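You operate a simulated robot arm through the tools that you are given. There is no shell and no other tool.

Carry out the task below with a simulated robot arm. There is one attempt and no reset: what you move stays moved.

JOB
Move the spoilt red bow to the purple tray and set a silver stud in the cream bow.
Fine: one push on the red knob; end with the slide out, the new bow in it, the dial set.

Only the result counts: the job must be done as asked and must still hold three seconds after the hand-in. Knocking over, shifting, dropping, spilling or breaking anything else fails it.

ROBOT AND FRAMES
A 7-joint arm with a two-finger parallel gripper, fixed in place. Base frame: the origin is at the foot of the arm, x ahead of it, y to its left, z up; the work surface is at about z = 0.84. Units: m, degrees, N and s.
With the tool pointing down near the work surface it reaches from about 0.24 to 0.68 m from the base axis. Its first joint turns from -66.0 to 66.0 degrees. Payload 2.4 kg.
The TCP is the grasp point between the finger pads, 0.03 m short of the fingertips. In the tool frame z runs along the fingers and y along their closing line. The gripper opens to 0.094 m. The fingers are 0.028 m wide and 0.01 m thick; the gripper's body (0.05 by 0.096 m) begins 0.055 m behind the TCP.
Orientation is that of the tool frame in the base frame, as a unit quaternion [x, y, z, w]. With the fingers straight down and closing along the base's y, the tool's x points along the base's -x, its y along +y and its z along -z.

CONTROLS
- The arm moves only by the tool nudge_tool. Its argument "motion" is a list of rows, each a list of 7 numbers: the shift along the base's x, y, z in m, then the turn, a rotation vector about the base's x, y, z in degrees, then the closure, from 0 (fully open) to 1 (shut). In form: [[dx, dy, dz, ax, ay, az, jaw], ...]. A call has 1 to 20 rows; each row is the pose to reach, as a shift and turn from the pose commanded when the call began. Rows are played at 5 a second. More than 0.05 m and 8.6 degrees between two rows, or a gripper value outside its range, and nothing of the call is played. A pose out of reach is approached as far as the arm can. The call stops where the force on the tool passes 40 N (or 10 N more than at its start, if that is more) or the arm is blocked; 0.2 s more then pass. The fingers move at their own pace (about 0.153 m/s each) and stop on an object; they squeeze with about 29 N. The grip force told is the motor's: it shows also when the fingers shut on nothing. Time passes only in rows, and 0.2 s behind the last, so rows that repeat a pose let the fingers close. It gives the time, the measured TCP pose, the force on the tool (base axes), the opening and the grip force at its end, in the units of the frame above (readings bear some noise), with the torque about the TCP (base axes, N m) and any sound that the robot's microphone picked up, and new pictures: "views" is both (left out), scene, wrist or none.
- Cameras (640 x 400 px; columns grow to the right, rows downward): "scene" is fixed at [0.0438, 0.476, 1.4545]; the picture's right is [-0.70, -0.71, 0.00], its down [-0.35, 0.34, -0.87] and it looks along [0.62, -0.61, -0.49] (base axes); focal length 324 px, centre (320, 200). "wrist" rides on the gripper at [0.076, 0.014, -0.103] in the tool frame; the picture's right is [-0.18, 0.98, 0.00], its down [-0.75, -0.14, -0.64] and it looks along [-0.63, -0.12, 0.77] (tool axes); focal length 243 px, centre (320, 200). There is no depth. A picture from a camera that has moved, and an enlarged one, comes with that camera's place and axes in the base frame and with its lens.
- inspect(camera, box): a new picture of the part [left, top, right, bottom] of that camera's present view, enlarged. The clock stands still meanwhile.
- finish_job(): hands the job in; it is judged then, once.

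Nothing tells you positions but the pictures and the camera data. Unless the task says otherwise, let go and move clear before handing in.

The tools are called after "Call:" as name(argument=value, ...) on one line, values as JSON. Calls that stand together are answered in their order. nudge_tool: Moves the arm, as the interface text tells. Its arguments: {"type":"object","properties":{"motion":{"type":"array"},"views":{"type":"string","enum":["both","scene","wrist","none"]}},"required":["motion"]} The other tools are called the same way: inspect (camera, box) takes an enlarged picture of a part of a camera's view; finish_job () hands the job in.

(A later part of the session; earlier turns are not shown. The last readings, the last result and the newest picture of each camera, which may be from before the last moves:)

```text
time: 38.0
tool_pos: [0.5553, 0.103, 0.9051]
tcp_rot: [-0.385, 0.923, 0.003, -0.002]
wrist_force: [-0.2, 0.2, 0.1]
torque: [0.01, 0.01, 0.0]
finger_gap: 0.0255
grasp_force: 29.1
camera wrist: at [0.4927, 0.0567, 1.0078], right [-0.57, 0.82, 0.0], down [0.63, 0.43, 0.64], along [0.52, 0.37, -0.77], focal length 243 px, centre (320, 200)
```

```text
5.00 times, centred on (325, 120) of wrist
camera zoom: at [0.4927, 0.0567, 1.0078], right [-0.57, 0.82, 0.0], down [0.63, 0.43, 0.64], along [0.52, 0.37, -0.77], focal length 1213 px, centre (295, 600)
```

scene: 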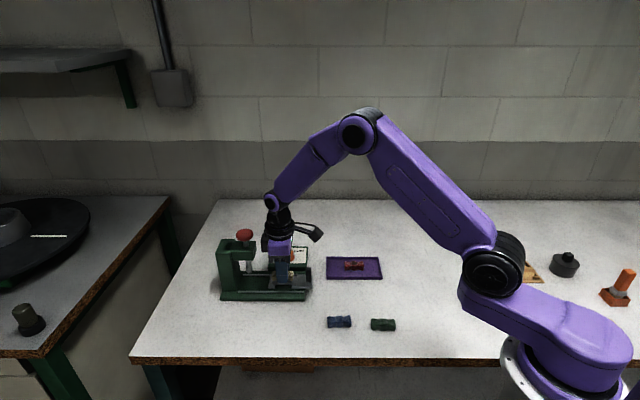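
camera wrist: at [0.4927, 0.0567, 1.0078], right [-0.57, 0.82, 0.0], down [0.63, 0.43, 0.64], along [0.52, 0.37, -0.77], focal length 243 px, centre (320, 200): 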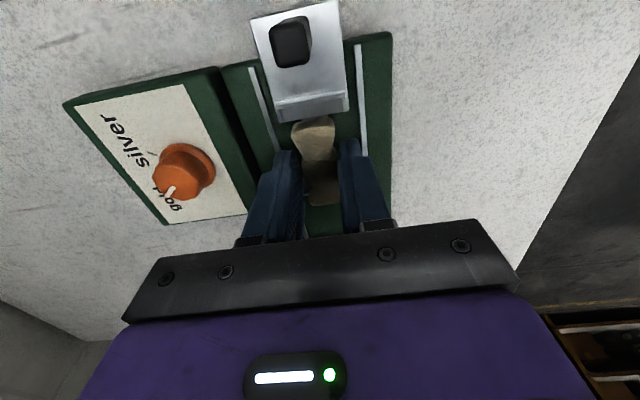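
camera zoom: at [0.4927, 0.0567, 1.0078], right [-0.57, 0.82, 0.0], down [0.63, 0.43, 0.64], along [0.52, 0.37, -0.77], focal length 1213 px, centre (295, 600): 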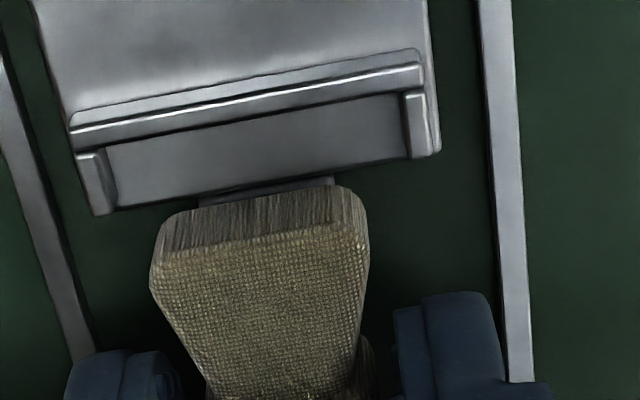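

Sideways it is now centred; lengthwise the bow is about 2 mm too far inward. I'll shift it outward and lower a few millimetres more.

Call:
nudge_tool(motion=[[-0.0014, -0.0014, -0.001, 0, 0, 0, 1], [-0.0014, -0.0014, -0.003, 0, 0, 0, 1], [-0.0014, -0.0014, -0.005, 0, 0, 0, 1], [-0.0014, -0.0014, -0.005, 0, 0, 0, 1]])

Call:
inspect(camera="scene", box=[268, 255, 318, 292])

Call:
inspect(camera="wrist", box=[270, 80, 380, 160])

```text
time: 39.0
tool_pos: [0.5532, 0.1025, 0.8996]
tcp_rot: [-0.385, 0.923, 0.003, -0.001]
wrist_force: [-0.5, 0.2, -0.6]
torque: [0.03, -0.01, -0.01]
finger_gap: 0.026
grasp_force: 28.8
camera wrist: at [0.4906, 0.0558, 1.0025], right [-0.57, 0.82, 0.0], down [0.63, 0.43, 0.64], along [0.52, 0.37, -0.77], focal length 243 px, centre (320, 200)
```

scene: 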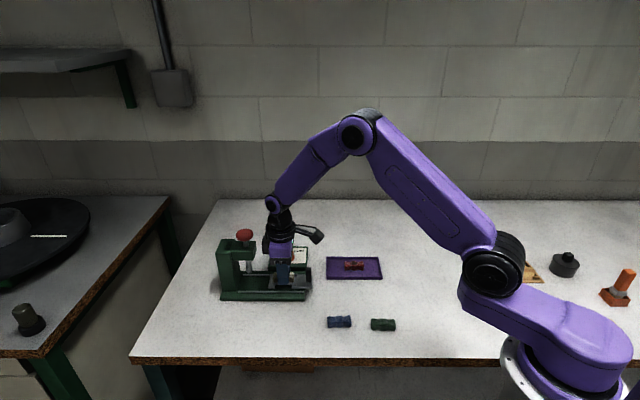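
wrist: 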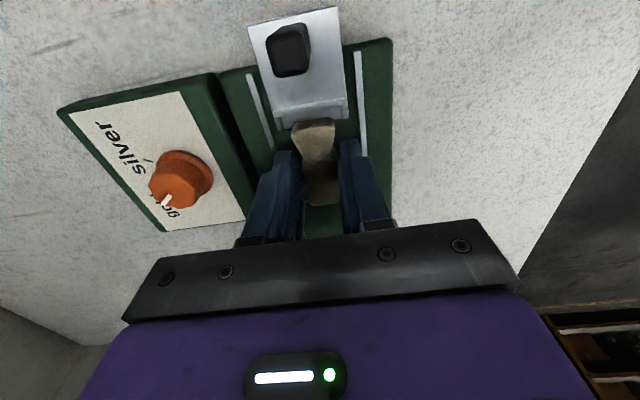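

```text
10.81 times, centred on (293, 274) of scene
camera zoom: at [0.0438, 0.476, 1.4545], right [-0.7, -0.71, 0.0], down [-0.35, 0.34, -0.87], along [0.62, -0.61, -0.49], focal length 3506 px, centre (612, -595)
```

zoom: 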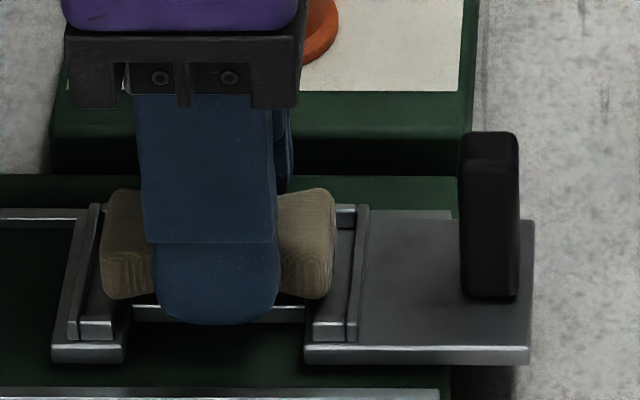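

```text
5.00 times, centred on (325, 120) of wrist
camera zoom: at [0.4906, 0.0558, 1.0025], right [-0.57, 0.82, 0.0], down [0.63, 0.43, 0.64], along [0.52, 0.37, -0.77], focal length 1213 px, centre (295, 600)
```

zoom: 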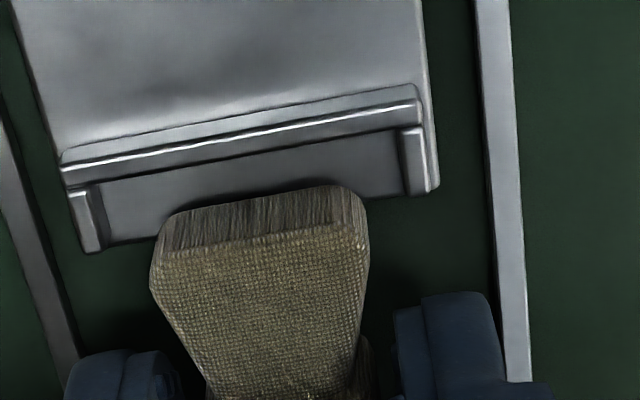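

The bow is centred over the seat in both directions. I'll lower it in small steps, watching the force.

Call:
nudge_tool(motion=[[0, 0, -0.001, 0, 0, 0, 1], [0, 0, -0.002, 0, 0, 0, 1], [0, 0, -0.002, 0, 0, 0, 1]], views="none")

```text
time: 39.8
tool_pos: [0.5534, 0.1017, 0.8969]
tcp_rot: [-0.385, 0.923, 0.002, -0.001]
wrist_force: [-0.1, 0.2, -0.4]
torque: [0.01, -0.01, 0.03]
finger_gap: 0.0257
grasp_force: 29.2
```

Call:
nudge_tool(motion=[[0, 0, -0.001, 0, 0, 0, 1], [0, 0, -0.0015, 0, 0, 0, 1], [0, 0, -0.0015, 0, 0, 0, 1]], views="none")

```text
time: 40.6
tool_pos: [0.5542, 0.1028, 0.8968]
tcp_rot: [-0.385, 0.923, 0.001, -0.002]
wrist_force: [0.6, 0.8, 0.1]
torque: [0.01, 0.01, -0.04]
finger_gap: 0.0254
grasp_force: 29.4
```

Call:
nudge_tool(motion=[[0, 0, -0.001, 0, 0, 0, 1], [0, 0, -0.0015, 0, 0, 0, 1], [0, 0, -0.0015, 0, 0, 0, 1]])

Call:
inspect(camera="scene", box=[268, 255, 318, 292])

Call:
inspect(camera="wrist", box=[270, 80, 380, 160])

```text
time: 41.4
tool_pos: [0.5544, 0.1029, 0.8955]
tcp_rot: [-0.386, 0.922, 0.002, 0.001]
wrist_force: [-2.5, 2.7, 21.2]
torque: [-0.04, 0.2, -0.06]
finger_gap: 0.0254
grasp_force: 29.2
camera wrist: at [0.4913, 0.0562, 0.9986], right [-0.57, 0.82, 0.0], down [0.63, 0.43, 0.64], along [0.53, 0.37, -0.77], focal length 243 px, centre (320, 200)
```

scene: 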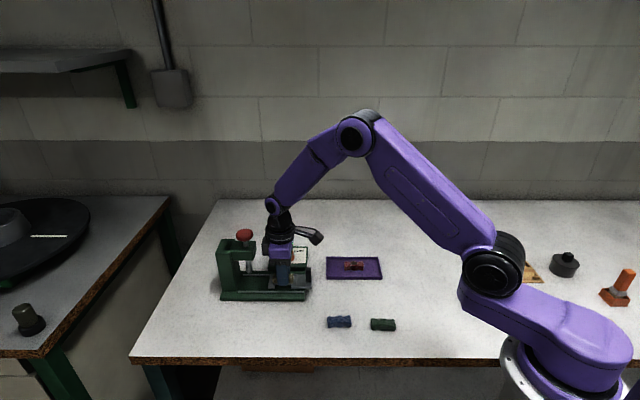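
wrist: 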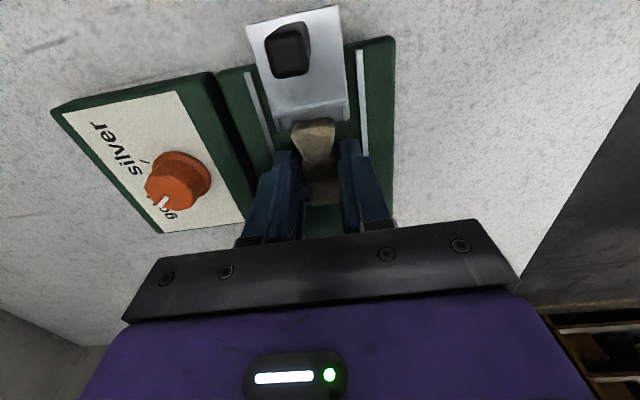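

```text
10.81 times, centred on (293, 274) of scene
camera zoom: at [0.0434, 0.476, 1.4545], right [-0.7, -0.71, 0.0], down [-0.35, 0.34, -0.87], along [0.62, -0.61, -0.49], focal length 3506 px, centre (612, -595)
```

zoom: 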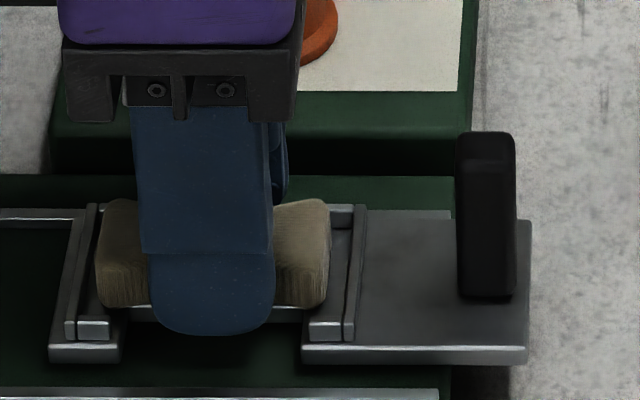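

```text
5.00 times, centred on (325, 120) of wrist
camera zoom: at [0.4913, 0.0562, 0.9986], right [-0.57, 0.82, 0.0], down [0.63, 0.43, 0.64], along [0.53, 0.37, -0.77], focal length 1213 px, centre (295, 600)
```

zoom: 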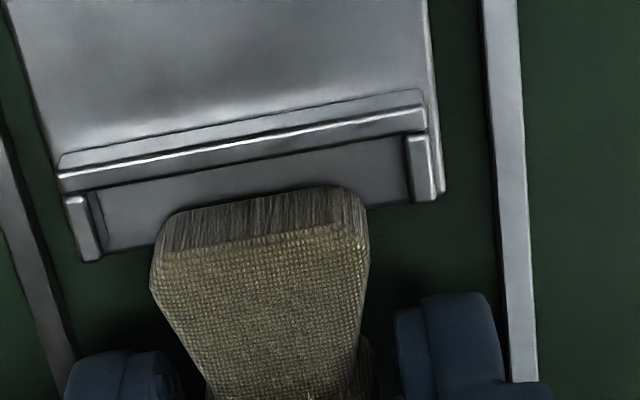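

Contact at the expected seat height, between the end walls. I'll ease off, open and lift away to check.

Call:
nudge_tool(motion=[[0, 0, 0.0015, 0, 0, 0, 1], [0, 0, 0.0015, 0, 0, 0, 0.85], [0, 0, 0.0015, 0, 0, 0, 0.65], [0, 0, 0.0015, 0, 0, 0, 0.55], [0, 0, 0.0015, 0, 0, 0, 0.55], [0, 0, 0.015, 0, 0, 0, 0.55], [0, 0, 0.04, 0, 0, 0, 0.55], [-0.01, -0.01, 0.075, 0, 0, 0, 0.55], [-0.03, -0.03, 0.08, 0, 0, 0, 0.55], [-0.03, -0.03, 0.08, 0, 0, 0, 0.55]])

Call:
inspect(camera="scene", box=[268, 255, 318, 292])

Call:
inspect(camera="wrist", box=[250, 80, 410, 200])

```text
time: 43.6
tool_pos: [0.5246, 0.0719, 0.9747]
tcp_rot: [-0.385, 0.923, 0.002, -0.001]
wrist_force: [-0.5, 0.5, -0.2]
torque: [-0.01, 0.03, 0.01]
finger_gap: 0.0423
grasp_force: 0.0
camera wrist: at [0.4613, 0.0255, 1.0776], right [-0.57, 0.82, 0.0], down [0.63, 0.43, 0.64], along [0.52, 0.37, -0.77], focal length 243 px, centre (320, 200)
```

scene: 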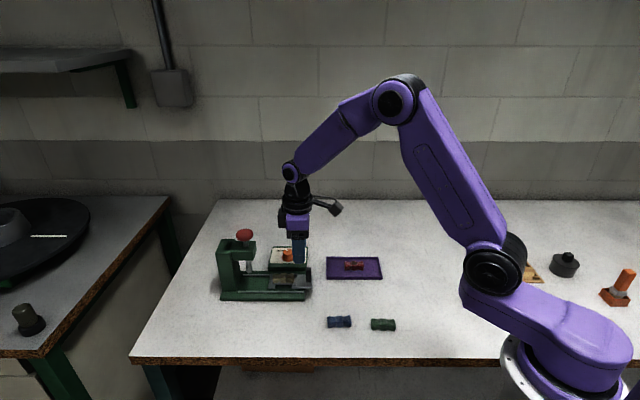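
wrist: 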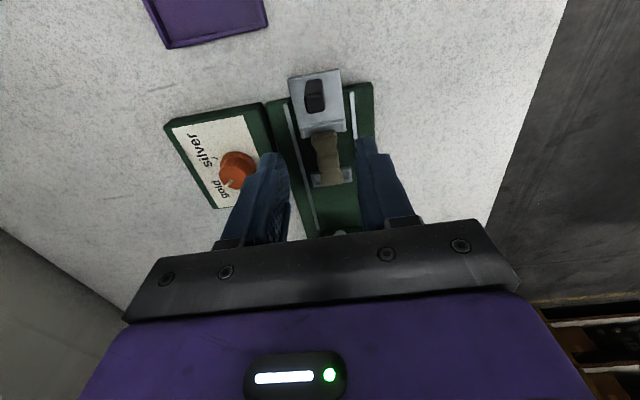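

```text
10.81 times, centred on (293, 274) of scene
camera zoom: at [0.0438, 0.476, 1.4545], right [-0.7, -0.71, 0.0], down [-0.35, 0.34, -0.87], along [0.62, -0.61, -0.49], focal length 3506 px, centre (612, -595)
```

zoom: 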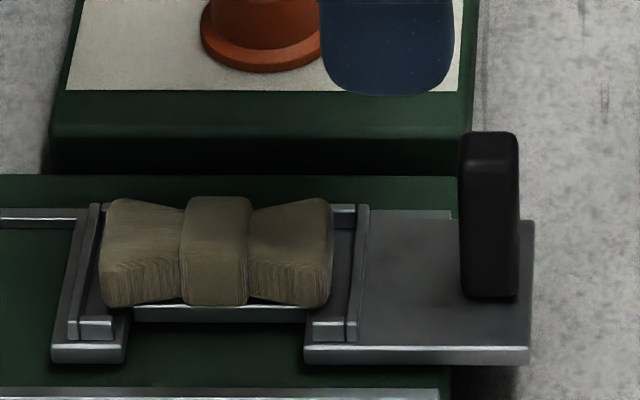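

```text
3.33 times, centred on (330, 140) of wrist
camera zoom: at [0.4613, 0.0255, 1.0776], right [-0.57, 0.82, 0.0], down [0.63, 0.43, 0.64], along [0.52, 0.37, -0.77], focal length 809 px, centre (287, 400)
```

zoom: 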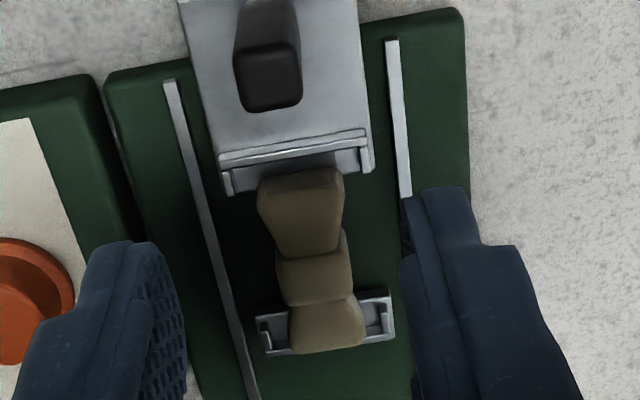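

The cream bow sits cleanly in the cradle. Next is the dial, near (0.62, 0.033); I'll move to view it from above.

Call:
nudge_tool(motion=[[0.02, -0.024, 0.02, 0, 0, 0, 0.4], [0.04, -0.048, 0.03, 0, 0, 0, 0.3], [0.06, -0.072, 0.03, 0, 0, 0, 0.3], [0.06, -0.072, 0.03, 0, 0, 0, 0.3]])

Call:
inspect(camera="wrist", box=[240, 90, 400, 210])

Call:
inspect(camera="scene", box=[255, 235, 335, 305])

```text
time: 44.6
tool_pos: [0.585, 0.0015, 1.0042]
tcp_rot: [-0.385, 0.923, 0.003, -0.002]
wrist_force: [0.8, 0.1, -0.1]
torque: [-0.01, -0.01, -0.02]
finger_gap: 0.0658
grasp_force: 0.0
camera wrist: at [0.5221, -0.0448, 1.1068], right [-0.57, 0.82, 0.0], down [0.63, 0.43, 0.64], along [0.52, 0.37, -0.77], focal length 243 px, centre (320, 200)
```

scene: 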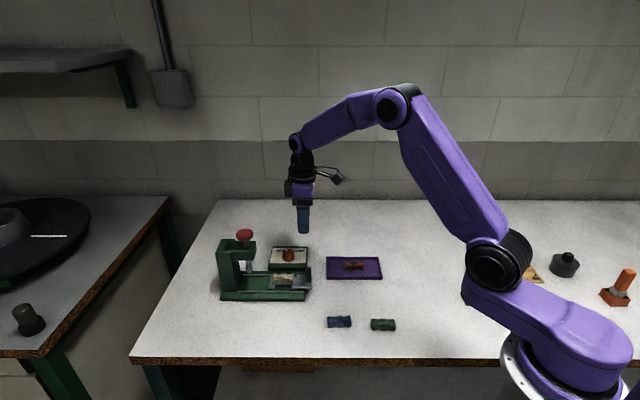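
wrist: 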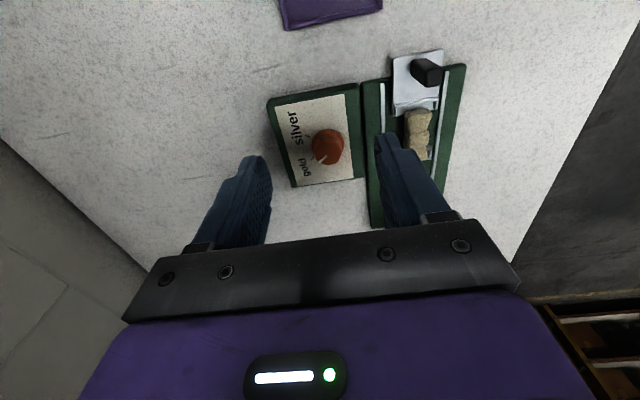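

```text
3.33 times, centred on (320, 150) of wrist
camera zoom: at [0.5221, -0.0448, 1.1068], right [-0.57, 0.82, 0.0], down [0.63, 0.43, 0.64], along [0.52, 0.37, -0.77], focal length 809 px, centre (320, 367)
```

zoom: 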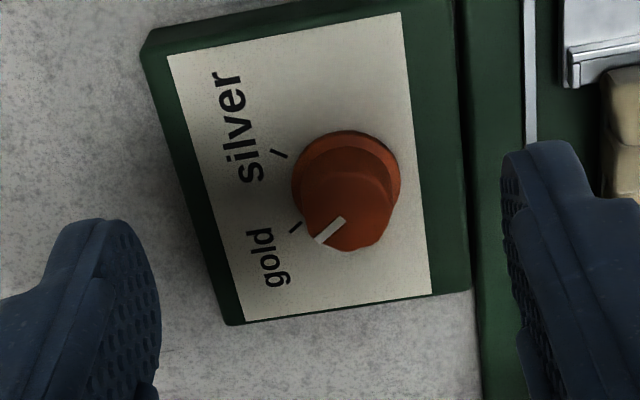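

```text
5.71 times, centred on (295, 270) of scene
camera zoom: at [0.0439, 0.4759, 1.4545], right [-0.7, -0.71, 0.0], down [-0.35, 0.34, -0.87], along [0.62, -0.61, -0.49], focal length 1853 px, centre (463, -200)
```

zoom: 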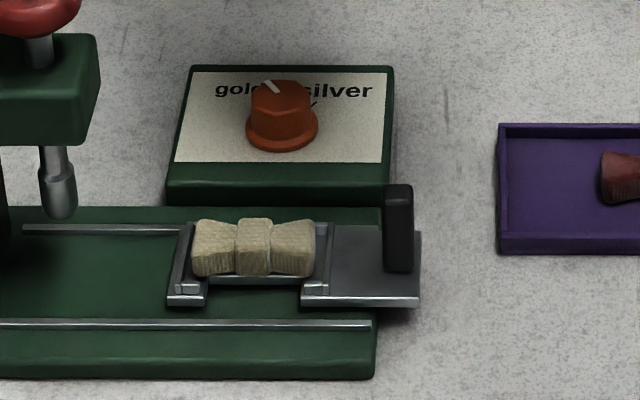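

The dial mark sits on gold; the silver tick is about 69° clockwise (seen from above). The dial centre is about (0.619, 0.033), top at z 0.883. I'll hover over it.

Call:
nudge_tool(motion=[[0.012, 0.012, -0.02, 0, 0, 0, 0.45], [0.024, 0.024, -0.04, 0, 0, 0, 0.45], [0.0338, 0.0333, -0.06, 0, 0, 0, 0.45], [0.0338, 0.0333, -0.064, 0, 0, 0, 0.45], [0.0338, 0.0333, -0.064, 0, 0, 0, 0.45]])

Call:
inspect(camera="wrist", box=[240, 90, 400, 210])

Call:
inspect(camera="scene", box=[255, 225, 325, 280])

```text
time: 45.8
tool_pos: [0.6181, 0.0348, 0.9396]
tcp_rot: [-0.385, 0.923, 0.002, -0.002]
wrist_force: [0.2, 0.1, -0.4]
torque: [-0.01, 0.0, -0.05]
finger_gap: 0.0516
grasp_force: 0.0
camera wrist: at [0.555, -0.0117, 1.0429], right [-0.57, 0.82, 0.0], down [0.63, 0.43, 0.64], along [0.52, 0.37, -0.77], focal length 243 px, centre (320, 200)
```

scene: 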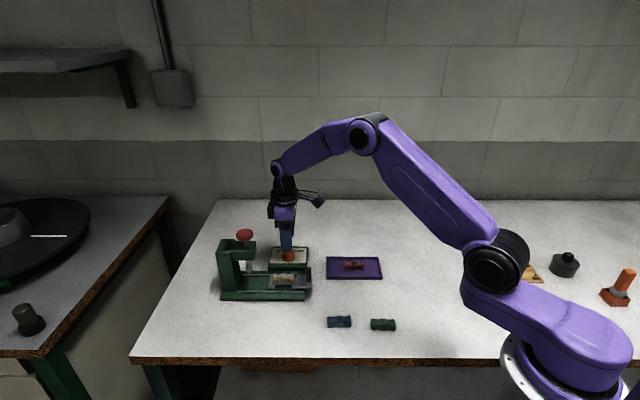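
wrist: 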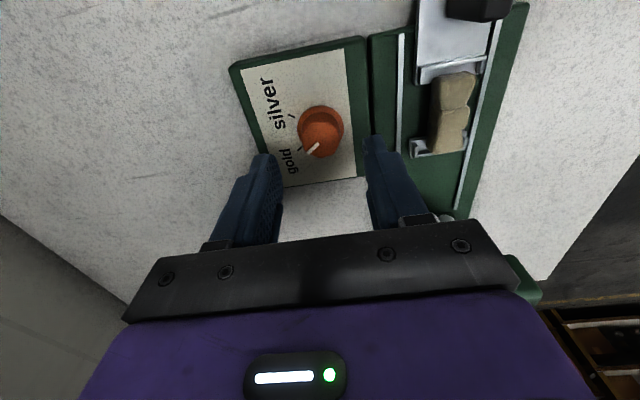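

```text
3.33 times, centred on (320, 150) of wrist
camera zoom: at [0.555, -0.0117, 1.0429], right [-0.57, 0.82, 0.0], down [0.63, 0.43, 0.64], along [0.52, 0.37, -0.77], focal length 809 px, centre (320, 367)
```

zoom: 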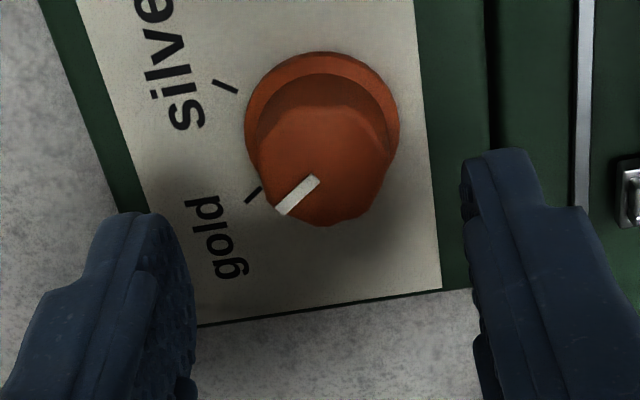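

```text
7.27 times, centred on (290, 252) of scene
camera zoom: at [0.0438, 0.476, 1.4545], right [-0.7, -0.71, 0.0], down [-0.35, 0.34, -0.87], along [0.62, -0.61, -0.49], focal length 2358 px, centre (538, -182)
```

zoom: 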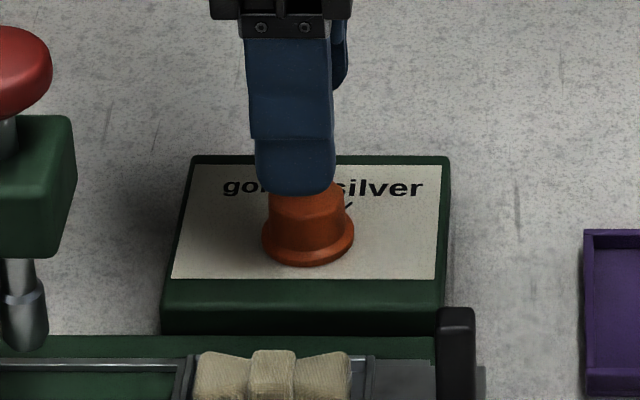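

The dial is centred between the fingers. I'll lower around it and check the alignment once more.

Call:
nudge_tool(motion=[[0, 0, -0.015, 0, 0, 0, 0.45], [0, 0, -0.03, 0, 0, 0, 0.45], [0, 0, -0.039, 0, 0, 0, 0.45], [0, 0, -0.039, 0, 0, 0, 0.45]])

Call:
inspect(camera="wrist", box=[240, 90, 400, 210])

Call:
inspect(camera="scene", box=[255, 225, 325, 280])

```text
time: 46.8
tool_pos: [0.6174, 0.0318, 0.902]
tcp_rot: [-0.385, 0.923, 0.002, -0.001]
wrist_force: [0.6, -0.8, 1.1]
torque: [-0.03, 0.02, -0.01]
finger_gap: 0.0516
grasp_force: 0.0
camera wrist: at [0.5553, -0.014, 1.0043], right [-0.57, 0.82, 0.0], down [0.63, 0.43, 0.64], along [0.52, 0.37, -0.77], focal length 243 px, centre (320, 200)
```

scene: 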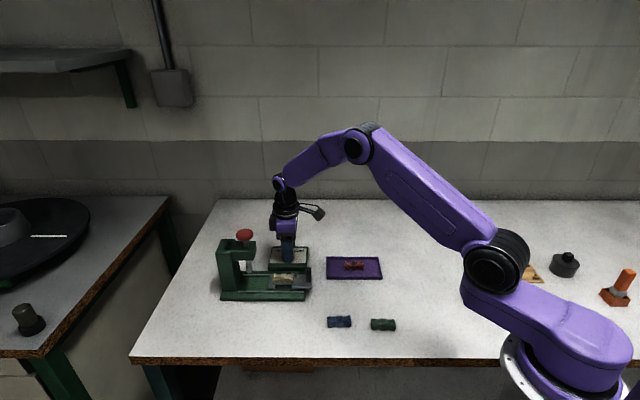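
wrist: 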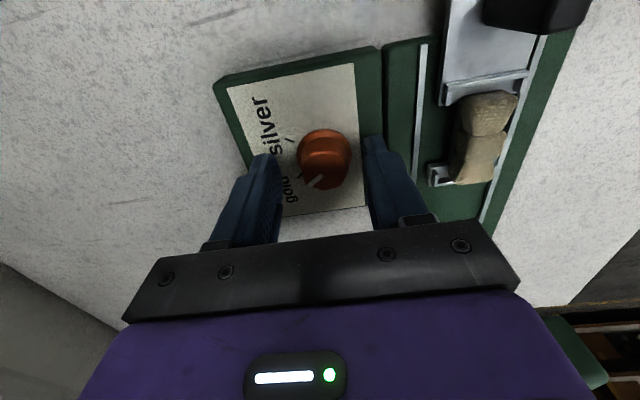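

```text
3.33 times, centred on (320, 150) of wrist
camera zoom: at [0.5553, -0.014, 1.0043], right [-0.57, 0.82, 0.0], down [0.63, 0.43, 0.64], along [0.52, 0.37, -0.77], focal length 809 px, centre (320, 367)
```

zoom: 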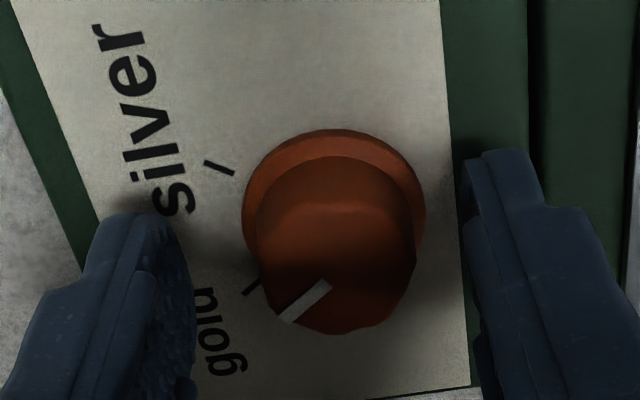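

```text
7.27 times, centred on (290, 252) of scene
camera zoom: at [0.0438, 0.476, 1.4545], right [-0.7, -0.71, 0.0], down [-0.35, 0.34, -0.87], along [0.62, -0.61, -0.49], focal length 2358 px, centre (538, -182)
```

zoom: 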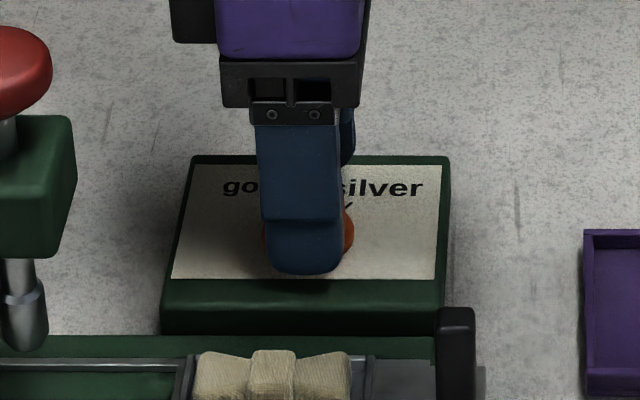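

A small drift: the dial is about 2 mm off the finger centre. I'll correct it before closing.

Call:
nudge_tool(motion=[[-0.0004, 0.0025, 0, 0, 0, 0, 0.5], [-0.0004, 0.0025, 0, 0, 0, 0, 0.55], [-0.0004, 0.0025, 0, 0, 0, 0, 0.55]], views="wrist")

Call:
inspect(camera="wrist", box=[240, 90, 400, 210])

```text
time: 47.6
tool_pos: [0.616, 0.0348, 0.9012]
tcp_rot: [-0.386, 0.923, 0.002, -0.002]
wrist_force: [-0.4, -0.3, -0.3]
torque: [-0.01, 0.0, 0.0]
finger_gap: 0.0423
grasp_force: 0.0
camera wrist: at [0.5547, -0.0107, 1.0043], right [-0.57, 0.82, 0.0], down [0.63, 0.43, 0.64], along [0.52, 0.37, -0.77], focal length 243 px, centre (320, 200)
```

wrist: 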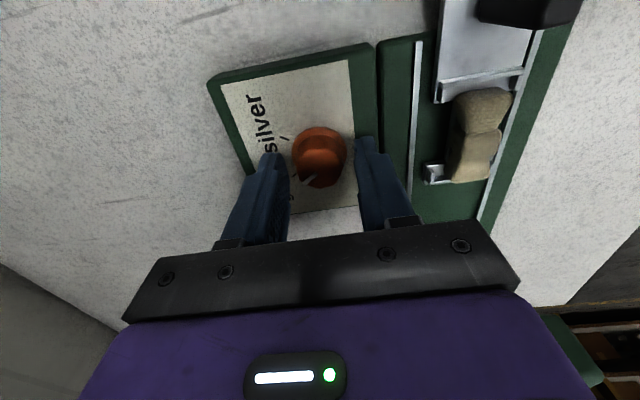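

```text
3.33 times, centred on (320, 150) of wrist
camera zoom: at [0.5547, -0.0107, 1.0043], right [-0.57, 0.82, 0.0], down [0.63, 0.43, 0.64], along [0.52, 0.37, -0.77], focal length 809 px, centre (320, 367)
```

zoom: 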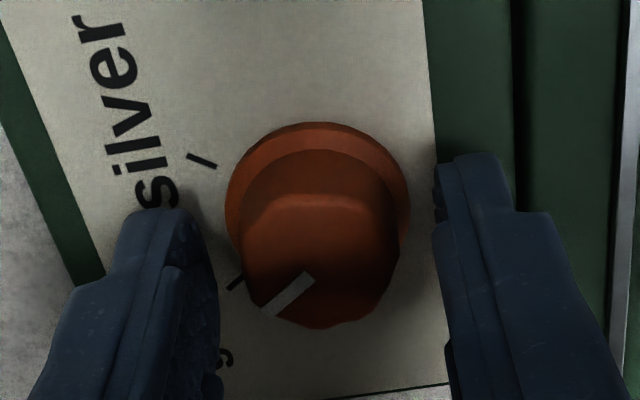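

Call:
nudge_tool(motion=[[0, 0, 0, 0, 0, 0, 0.62], [0, 0, 0, 0, 0, 0, 0.66], [0, 0, 0, 0, 0, 0, 0.69], [0, 0, 0, 0, 0, 0, 0.69]], views="none")

```text
time: 48.6
tool_pos: [0.6172, 0.0349, 0.902]
tcp_rot: [-0.385, 0.923, 0.001, -0.002]
wrist_force: [0.4, -0.3, 0.1]
torque: [0.01, -0.06, 0.01]
finger_gap: 0.0296
grasp_force: 0.4
```

Call:
nudge_tool(motion=[[0, 0, 0, 0, 0, 0, 0.71], [0, 0, 0, 0, 0, 0, 0.73], [0, 0, 0, 0, 0, 0, 0.73]], views="wrist")

Call:
inspect(camera="wrist", box=[240, 90, 400, 210])

```text
time: 49.4
tool_pos: [0.617, 0.0354, 0.9021]
tcp_rot: [-0.385, 0.923, 0.002, -0.002]
wrist_force: [3.1, -2.3, -0.8]
torque: [-0.04, -0.15, 0.01]
finger_gap: 0.028
grasp_force: 44.8
camera wrist: at [0.5549, -0.0111, 1.0043], right [-0.57, 0.82, 0.0], down [0.63, 0.43, 0.64], along [0.52, 0.37, -0.77], focal length 243 px, centre (320, 200)
```

wrist: 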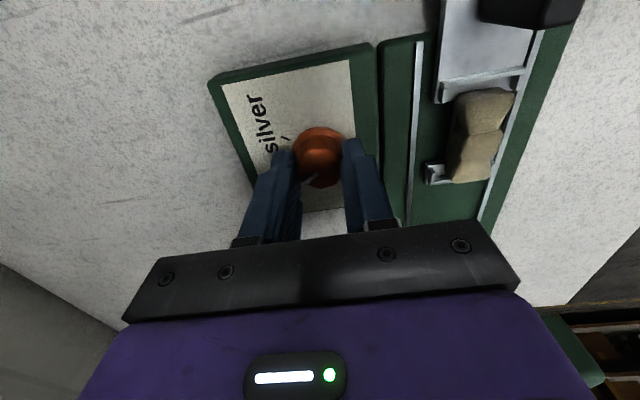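

```text
3.33 times, centred on (320, 150) of wrist
camera zoom: at [0.5549, -0.0111, 1.0043], right [-0.57, 0.82, 0.0], down [0.63, 0.43, 0.64], along [0.52, 0.37, -0.77], focal length 809 px, centre (320, 367)
```

zoom: 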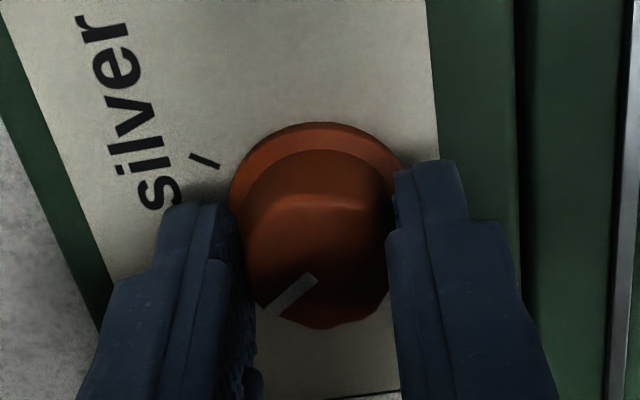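

The dial is gripped well-centred. I'll turn it clockwise 20° and check how it follows.

Call:
nudge_tool(motion=[[0, 0, 0, 0, 0, -5, 0.8], [0, 0, 0, 0, 0, -10, 0.8], [0, 0, 0, 0, 0, -15, 0.8], [0, 0, 0, 0, 0, -20, 0.8], [0, 0, 0, 0, 0, -20, 0.8]])

Call:
inspect(camera="wrist", box=[240, 90, 400, 210])

Call:
inspect(camera="scene", box=[255, 225, 325, 280])

```text
time: 50.6
tool_pos: [0.6173, 0.0353, 0.9011]
tcp_rot: [-0.218, 0.976, 0.003, 0.0]
wrist_force: [12.8, -6.9, -13.6]
torque: [-0.15, -0.58, 0.01]
finger_gap: 0.0281
grasp_force: 45.3
camera wrist: at [0.5432, 0.0136, 1.0042], right [-0.25, 0.97, 0.0], down [0.74, 0.19, 0.64], along [0.62, 0.16, -0.77], focal length 243 px, centre (320, 200)
```

scene: 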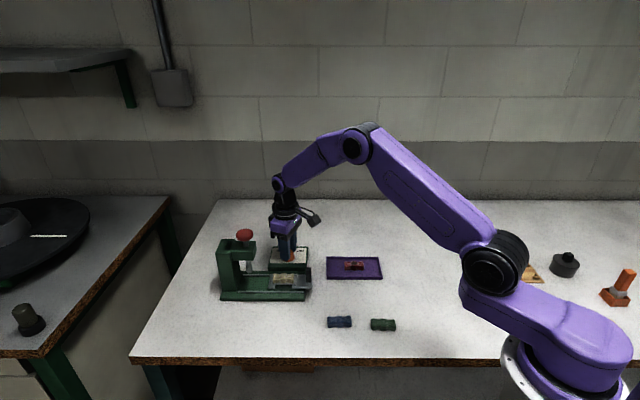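
wrist: 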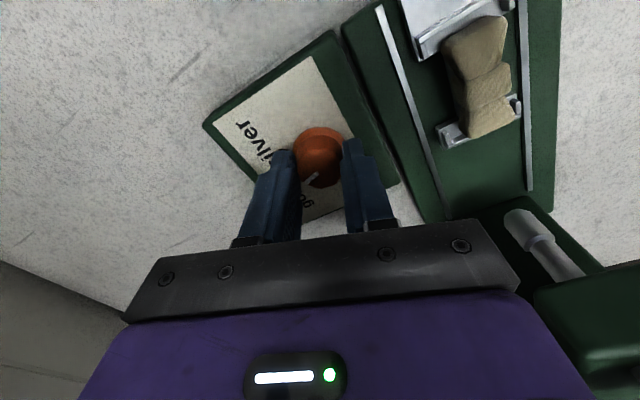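

```text
3.33 times, centred on (320, 150) of wrist
camera zoom: at [0.5432, 0.0136, 1.0042], right [-0.25, 0.97, 0.0], down [0.74, 0.19, 0.64], along [0.62, 0.16, -0.77], focal length 809 px, centre (320, 367)
```

zoom: 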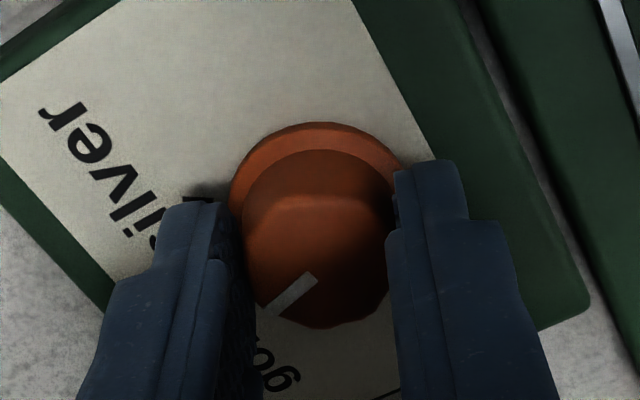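

```text
7.27 times, centred on (290, 252) of scene
camera zoom: at [0.0444, 0.4758, 1.4545], right [-0.7, -0.71, 0.0], down [-0.35, 0.34, -0.87], along [0.62, -0.61, -0.49], focal length 2358 px, centre (538, -182)
```

zoom: 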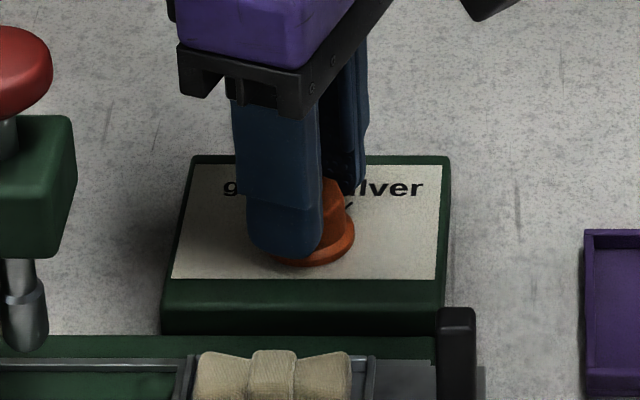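

The dial follows exactly. I'll continue turning with a small correction to ease the side load.

Call:
nudge_tool(motion=[[0.0004, -0.0002, -0.0004, 0, 0, -5, 0.8], [0.0008, -0.0004, -0.0006, 0, 0, -10, 0.8], [0.0008, -0.0004, -0.0006, 0, 0, -15, 0.8], [0.0008, -0.0004, -0.0006, 0, 0, -20, 0.8], [0.0008, -0.0004, -0.0006, 0, 0, -25, 0.8], [0.0008, -0.0004, -0.0006, 0, 0, -25, 0.8]], views="wrist")

```text
time: 52.0
tool_pos: [0.6168, 0.035, 0.9019]
tcp_rot: [-0.001, 1.0, 0.002, -0.001]
wrist_force: [7.9, -8.2, -8.1]
torque: [-0.24, 0.38, -0.02]
finger_gap: 0.0282
grasp_force: 44.8
camera wrist: at [0.5419, 0.0471, 1.0045], right [0.18, 0.98, 0.0], down [0.76, -0.14, 0.64], along [0.63, -0.11, -0.77], focal length 243 px, centre (320, 200)
```

wrist: 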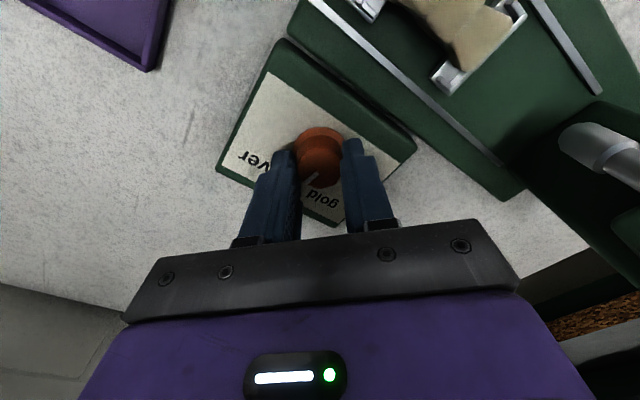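

Call:
nudge_tool(motion=[[0.0003, -0.0003, -0.0003, 0, 0, -5, 0.8], [0.0006, -0.0006, -0.0006, 0, 0, -10, 0.8], [0.0006, -0.0006, -0.0006, 0, 0, -15, 0.8], [0.0006, -0.0006, -0.0006, 0, 0, -20, 0.8], [0.0006, -0.0006, -0.0006, 0, 0, -24, 0.8], [0.0006, -0.0006, -0.0006, 0, 0, -24, 0.8]])

Call:
inspect(camera="wrist", box=[240, 90, 400, 210])

Call:
inspect(camera="scene", box=[255, 225, 325, 280])

```text
time: 53.4
tool_pos: [0.6173, 0.0349, 0.9019]
tcp_rot: [0.205, 0.979, 0.003, -0.001]
wrist_force: [-14.2, -2.2, 15.6]
torque: [0.24, 0.99, 0.15]
finger_gap: 0.0284
grasp_force: 44.9
camera wrist: at [0.5542, 0.077, 1.0046], right [0.56, 0.83, 0.0], down [0.63, -0.44, 0.64], along [0.53, -0.36, -0.77], focal length 243 px, centre (320, 200)
```

scene: 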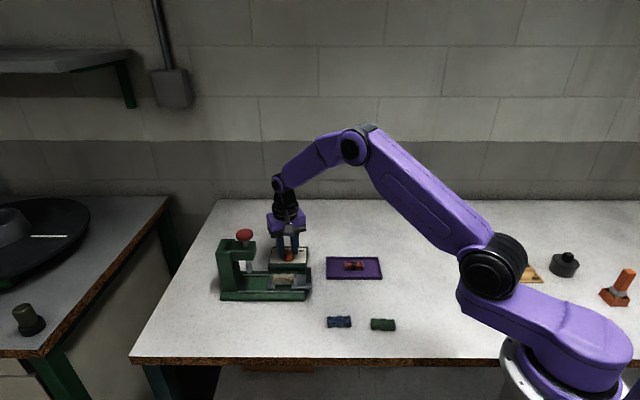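
wrist: 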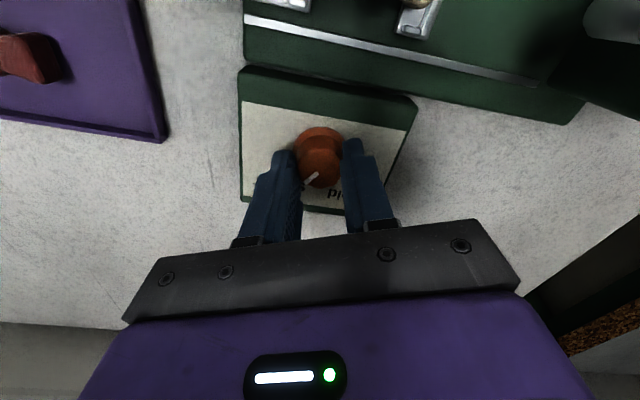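

```text
3.33 times, centred on (320, 150) of wrist
camera zoom: at [0.5542, 0.077, 1.0046], right [0.56, 0.83, 0.0], down [0.63, -0.44, 0.64], along [0.53, -0.36, -0.77], focal length 809 px, centre (320, 367)
```

zoom: 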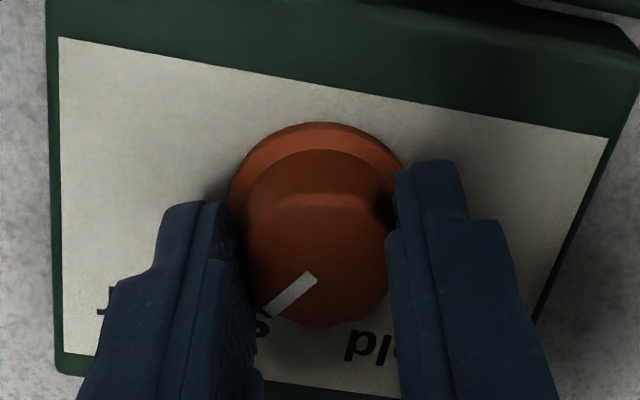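

```text
7.27 times, centred on (290, 252) of scene
camera zoom: at [0.0432, 0.4759, 1.4546], right [-0.7, -0.71, 0.0], down [-0.35, 0.34, -0.87], along [0.62, -0.61, -0.49], focal length 2358 px, centre (538, -182)
```

zoom: 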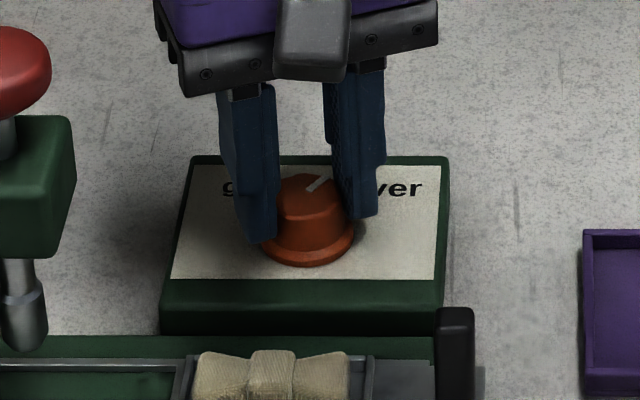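

The mark now points toward silver. I'll release and lift to verify against the tick.

Call:
nudge_tool(motion=[[0, 0, 0, 0, 0, 0, 0.7], [0, 0, 0, 0, 0, 0, 0.6], [0, 0, 0, 0, 0, 0, 0.5], [0, 0, 0.015, 0, 0, 0, 0.5], [0, 0, 0.04, 0, 0, 0, 0.5], [0, 0, 0.08, 0, 0, 0, 0.5], [0, 0, 0.08, 0, 0, 0, 0.5]])

Call:
inspect(camera="wrist", box=[240, 70, 400, 190])

Call:
inspect(camera="scene", box=[265, 240, 315, 275])

```text
time: 55.0
tool_pos: [0.6183, 0.0352, 0.9814]
tcp_rot: [0.206, 0.979, 0.004, 0.0]
wrist_force: [0.5, -0.2, 0.6]
torque: [0.02, 0.05, -0.02]
finger_gap: 0.0472
grasp_force: 0.0
camera wrist: at [0.5548, 0.0769, 1.0845], right [0.56, 0.83, 0.0], down [0.63, -0.44, 0.64], along [0.53, -0.36, -0.77], focal length 243 px, centre (320, 200)
```

scene: 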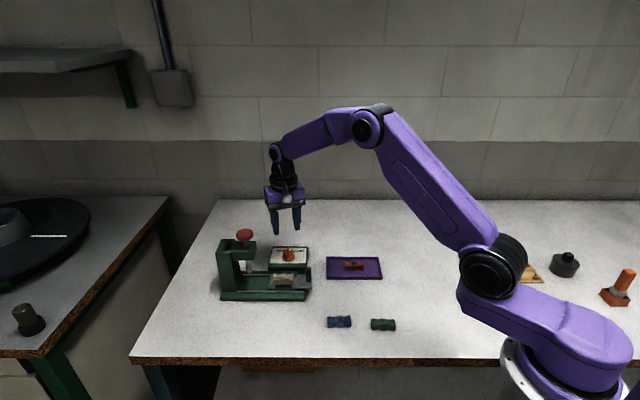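
wrist: 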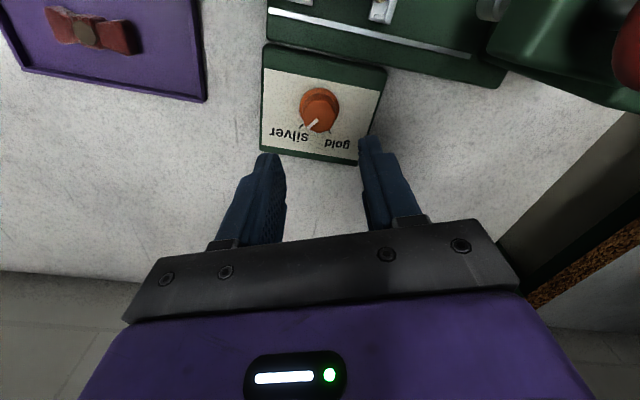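

```text
3.33 times, centred on (320, 130) of wrist
camera zoom: at [0.5548, 0.0769, 1.0845], right [0.56, 0.83, 0.0], down [0.63, -0.44, 0.64], along [0.53, -0.36, -0.77], focal length 809 px, centre (320, 433)
```

zoom: 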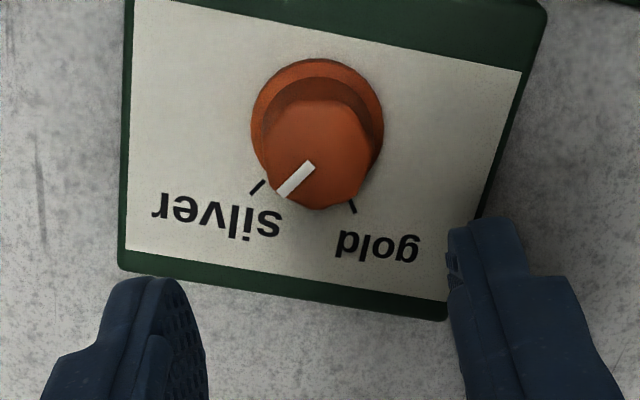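

```text
11.43 times, centred on (290, 258) of scene
camera zoom: at [0.0438, 0.476, 1.4545], right [-0.7, -0.71, 0.0], down [-0.35, 0.34, -0.87], along [0.62, -0.61, -0.49], focal length 3706 px, centre (663, -457)
```

zoom: 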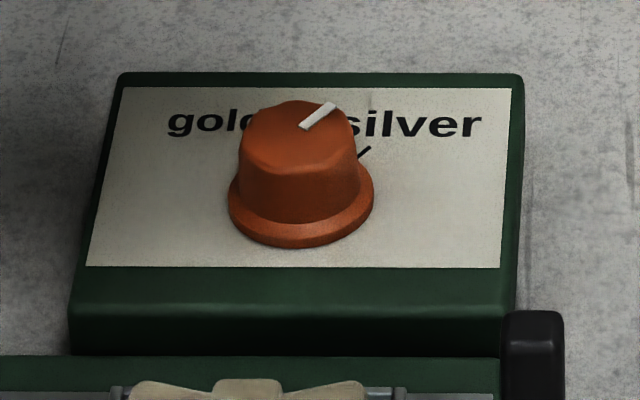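

Call:
inspect(camera="wrist", box=[290, 80, 350, 140])

Call:
inspect(camera="scene", box=[278, 245, 303, 263])

```text
6.67 times, centred on (320, 110) of wrist
camera zoom: at [0.5548, 0.0769, 1.0845], right [0.56, 0.83, 0.0], down [0.63, -0.44, 0.64], along [0.53, -0.36, -0.77], focal length 1618 px, centre (320, 800)
```

zoom: 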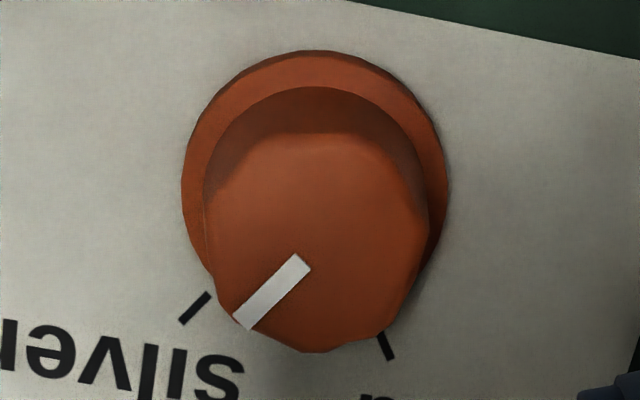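

```text
16.00 times, centred on (290, 254) of scene
camera zoom: at [0.0438, 0.476, 1.4545], right [-0.7, -0.71, 0.0], down [-0.35, 0.34, -0.87], along [0.62, -0.61, -0.49], focal length 5188 px, centre (792, -664)
```

zoom: 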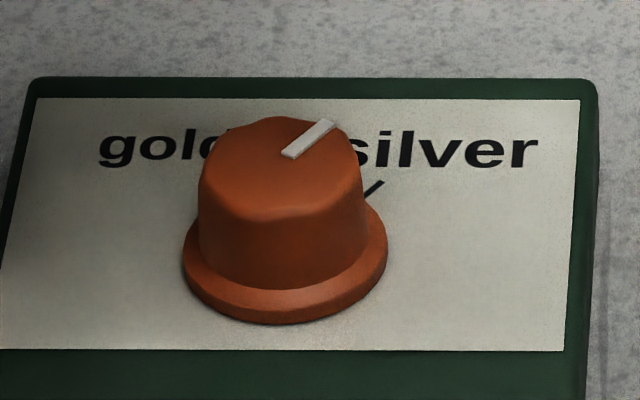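

The dial mark lines up with the silver tick within a couple of degrees. Next I turn the tool back to 45° and move outside the slide handle to push the slide in.

Call:
nudge_tool(motion=[[-0.015, -0.001, 0.01, 0, 0, 7.68, 0.5], [-0.031, -0.003, 0.02, 0, 0, 15.36, 0.6], [-0.046, -0.004, 0.02, 0, 0, 23.04, 0.7], [-0.062, -0.005, 0.02, 0, 0, 30.72, 0.8], [-0.077, -0.007, 0.02, 0, 0, 38.4, 0.9], [-0.093, -0.008, 0.02, 0, 0, 46.08, 1], [-0.108, -0.009, 0.02, 0, 0, 53.76, 1], [-0.124, -0.011, 0.02, 0, 0, 61.44, 1], [-0.146, -0.02, 0.01, 0, 0, 69.0, 1], [-0.146, -0.02, 0.0, 0, 0, 69.0, 1], [-0.146, -0.02, 0.0, 0, 0, 69.0, 1]])

Call:
inspect(camera="wrist", box=[240, 90, 400, 210])

Call:
inspect(camera="scene", box=[255, 235, 335, 305])

```text
time: 57.4
tool_pos: [0.4726, 0.0145, 0.9801]
tcp_rot: [-0.386, 0.923, 0.002, -0.003]
wrist_force: [-0.2, 0.8, 0.0]
torque: [0.02, 0.0, -0.01]
finger_gap: 0.0
grasp_force: 28.5
camera wrist: at [0.41, -0.0318, 1.0825], right [-0.57, 0.82, 0.0], down [0.63, 0.44, 0.64], along [0.52, 0.37, -0.77], focal length 243 px, centre (320, 200)
```

scene: 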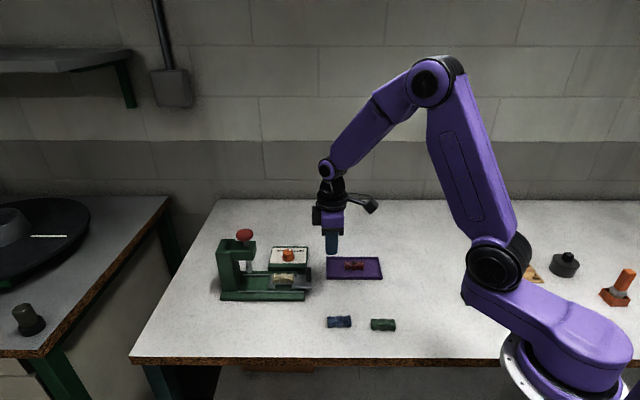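
wrist: 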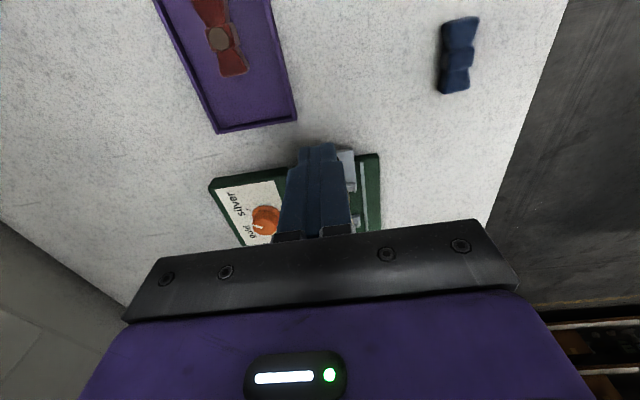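

```text
3.33 times, centred on (320, 150) of wrist
camera zoom: at [0.41, -0.0318, 1.0825], right [-0.57, 0.82, 0.0], down [0.63, 0.44, 0.64], along [0.52, 0.37, -0.77], focal length 809 px, centre (320, 367)
```

zoom: 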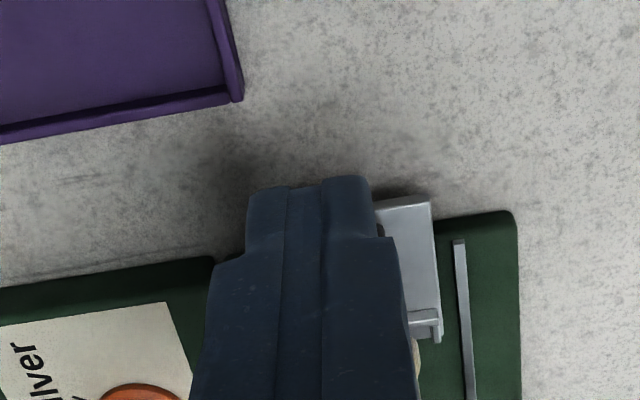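

```text
5.71 times, centred on (295, 270) of scene
camera zoom: at [0.0438, 0.476, 1.4545], right [-0.7, -0.71, 0.0], down [-0.35, 0.34, -0.87], along [0.62, -0.61, -0.49], focal length 1853 px, centre (463, -200)
```

zoom: 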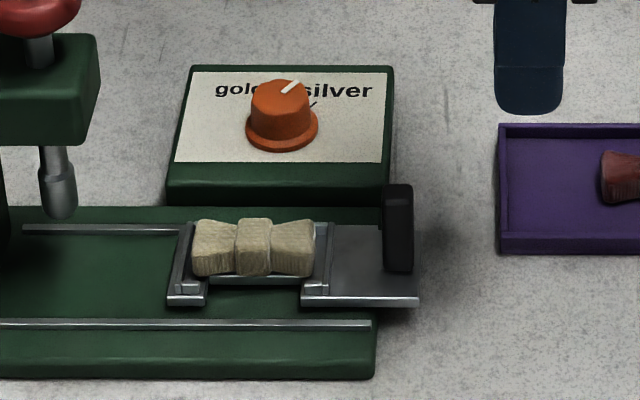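

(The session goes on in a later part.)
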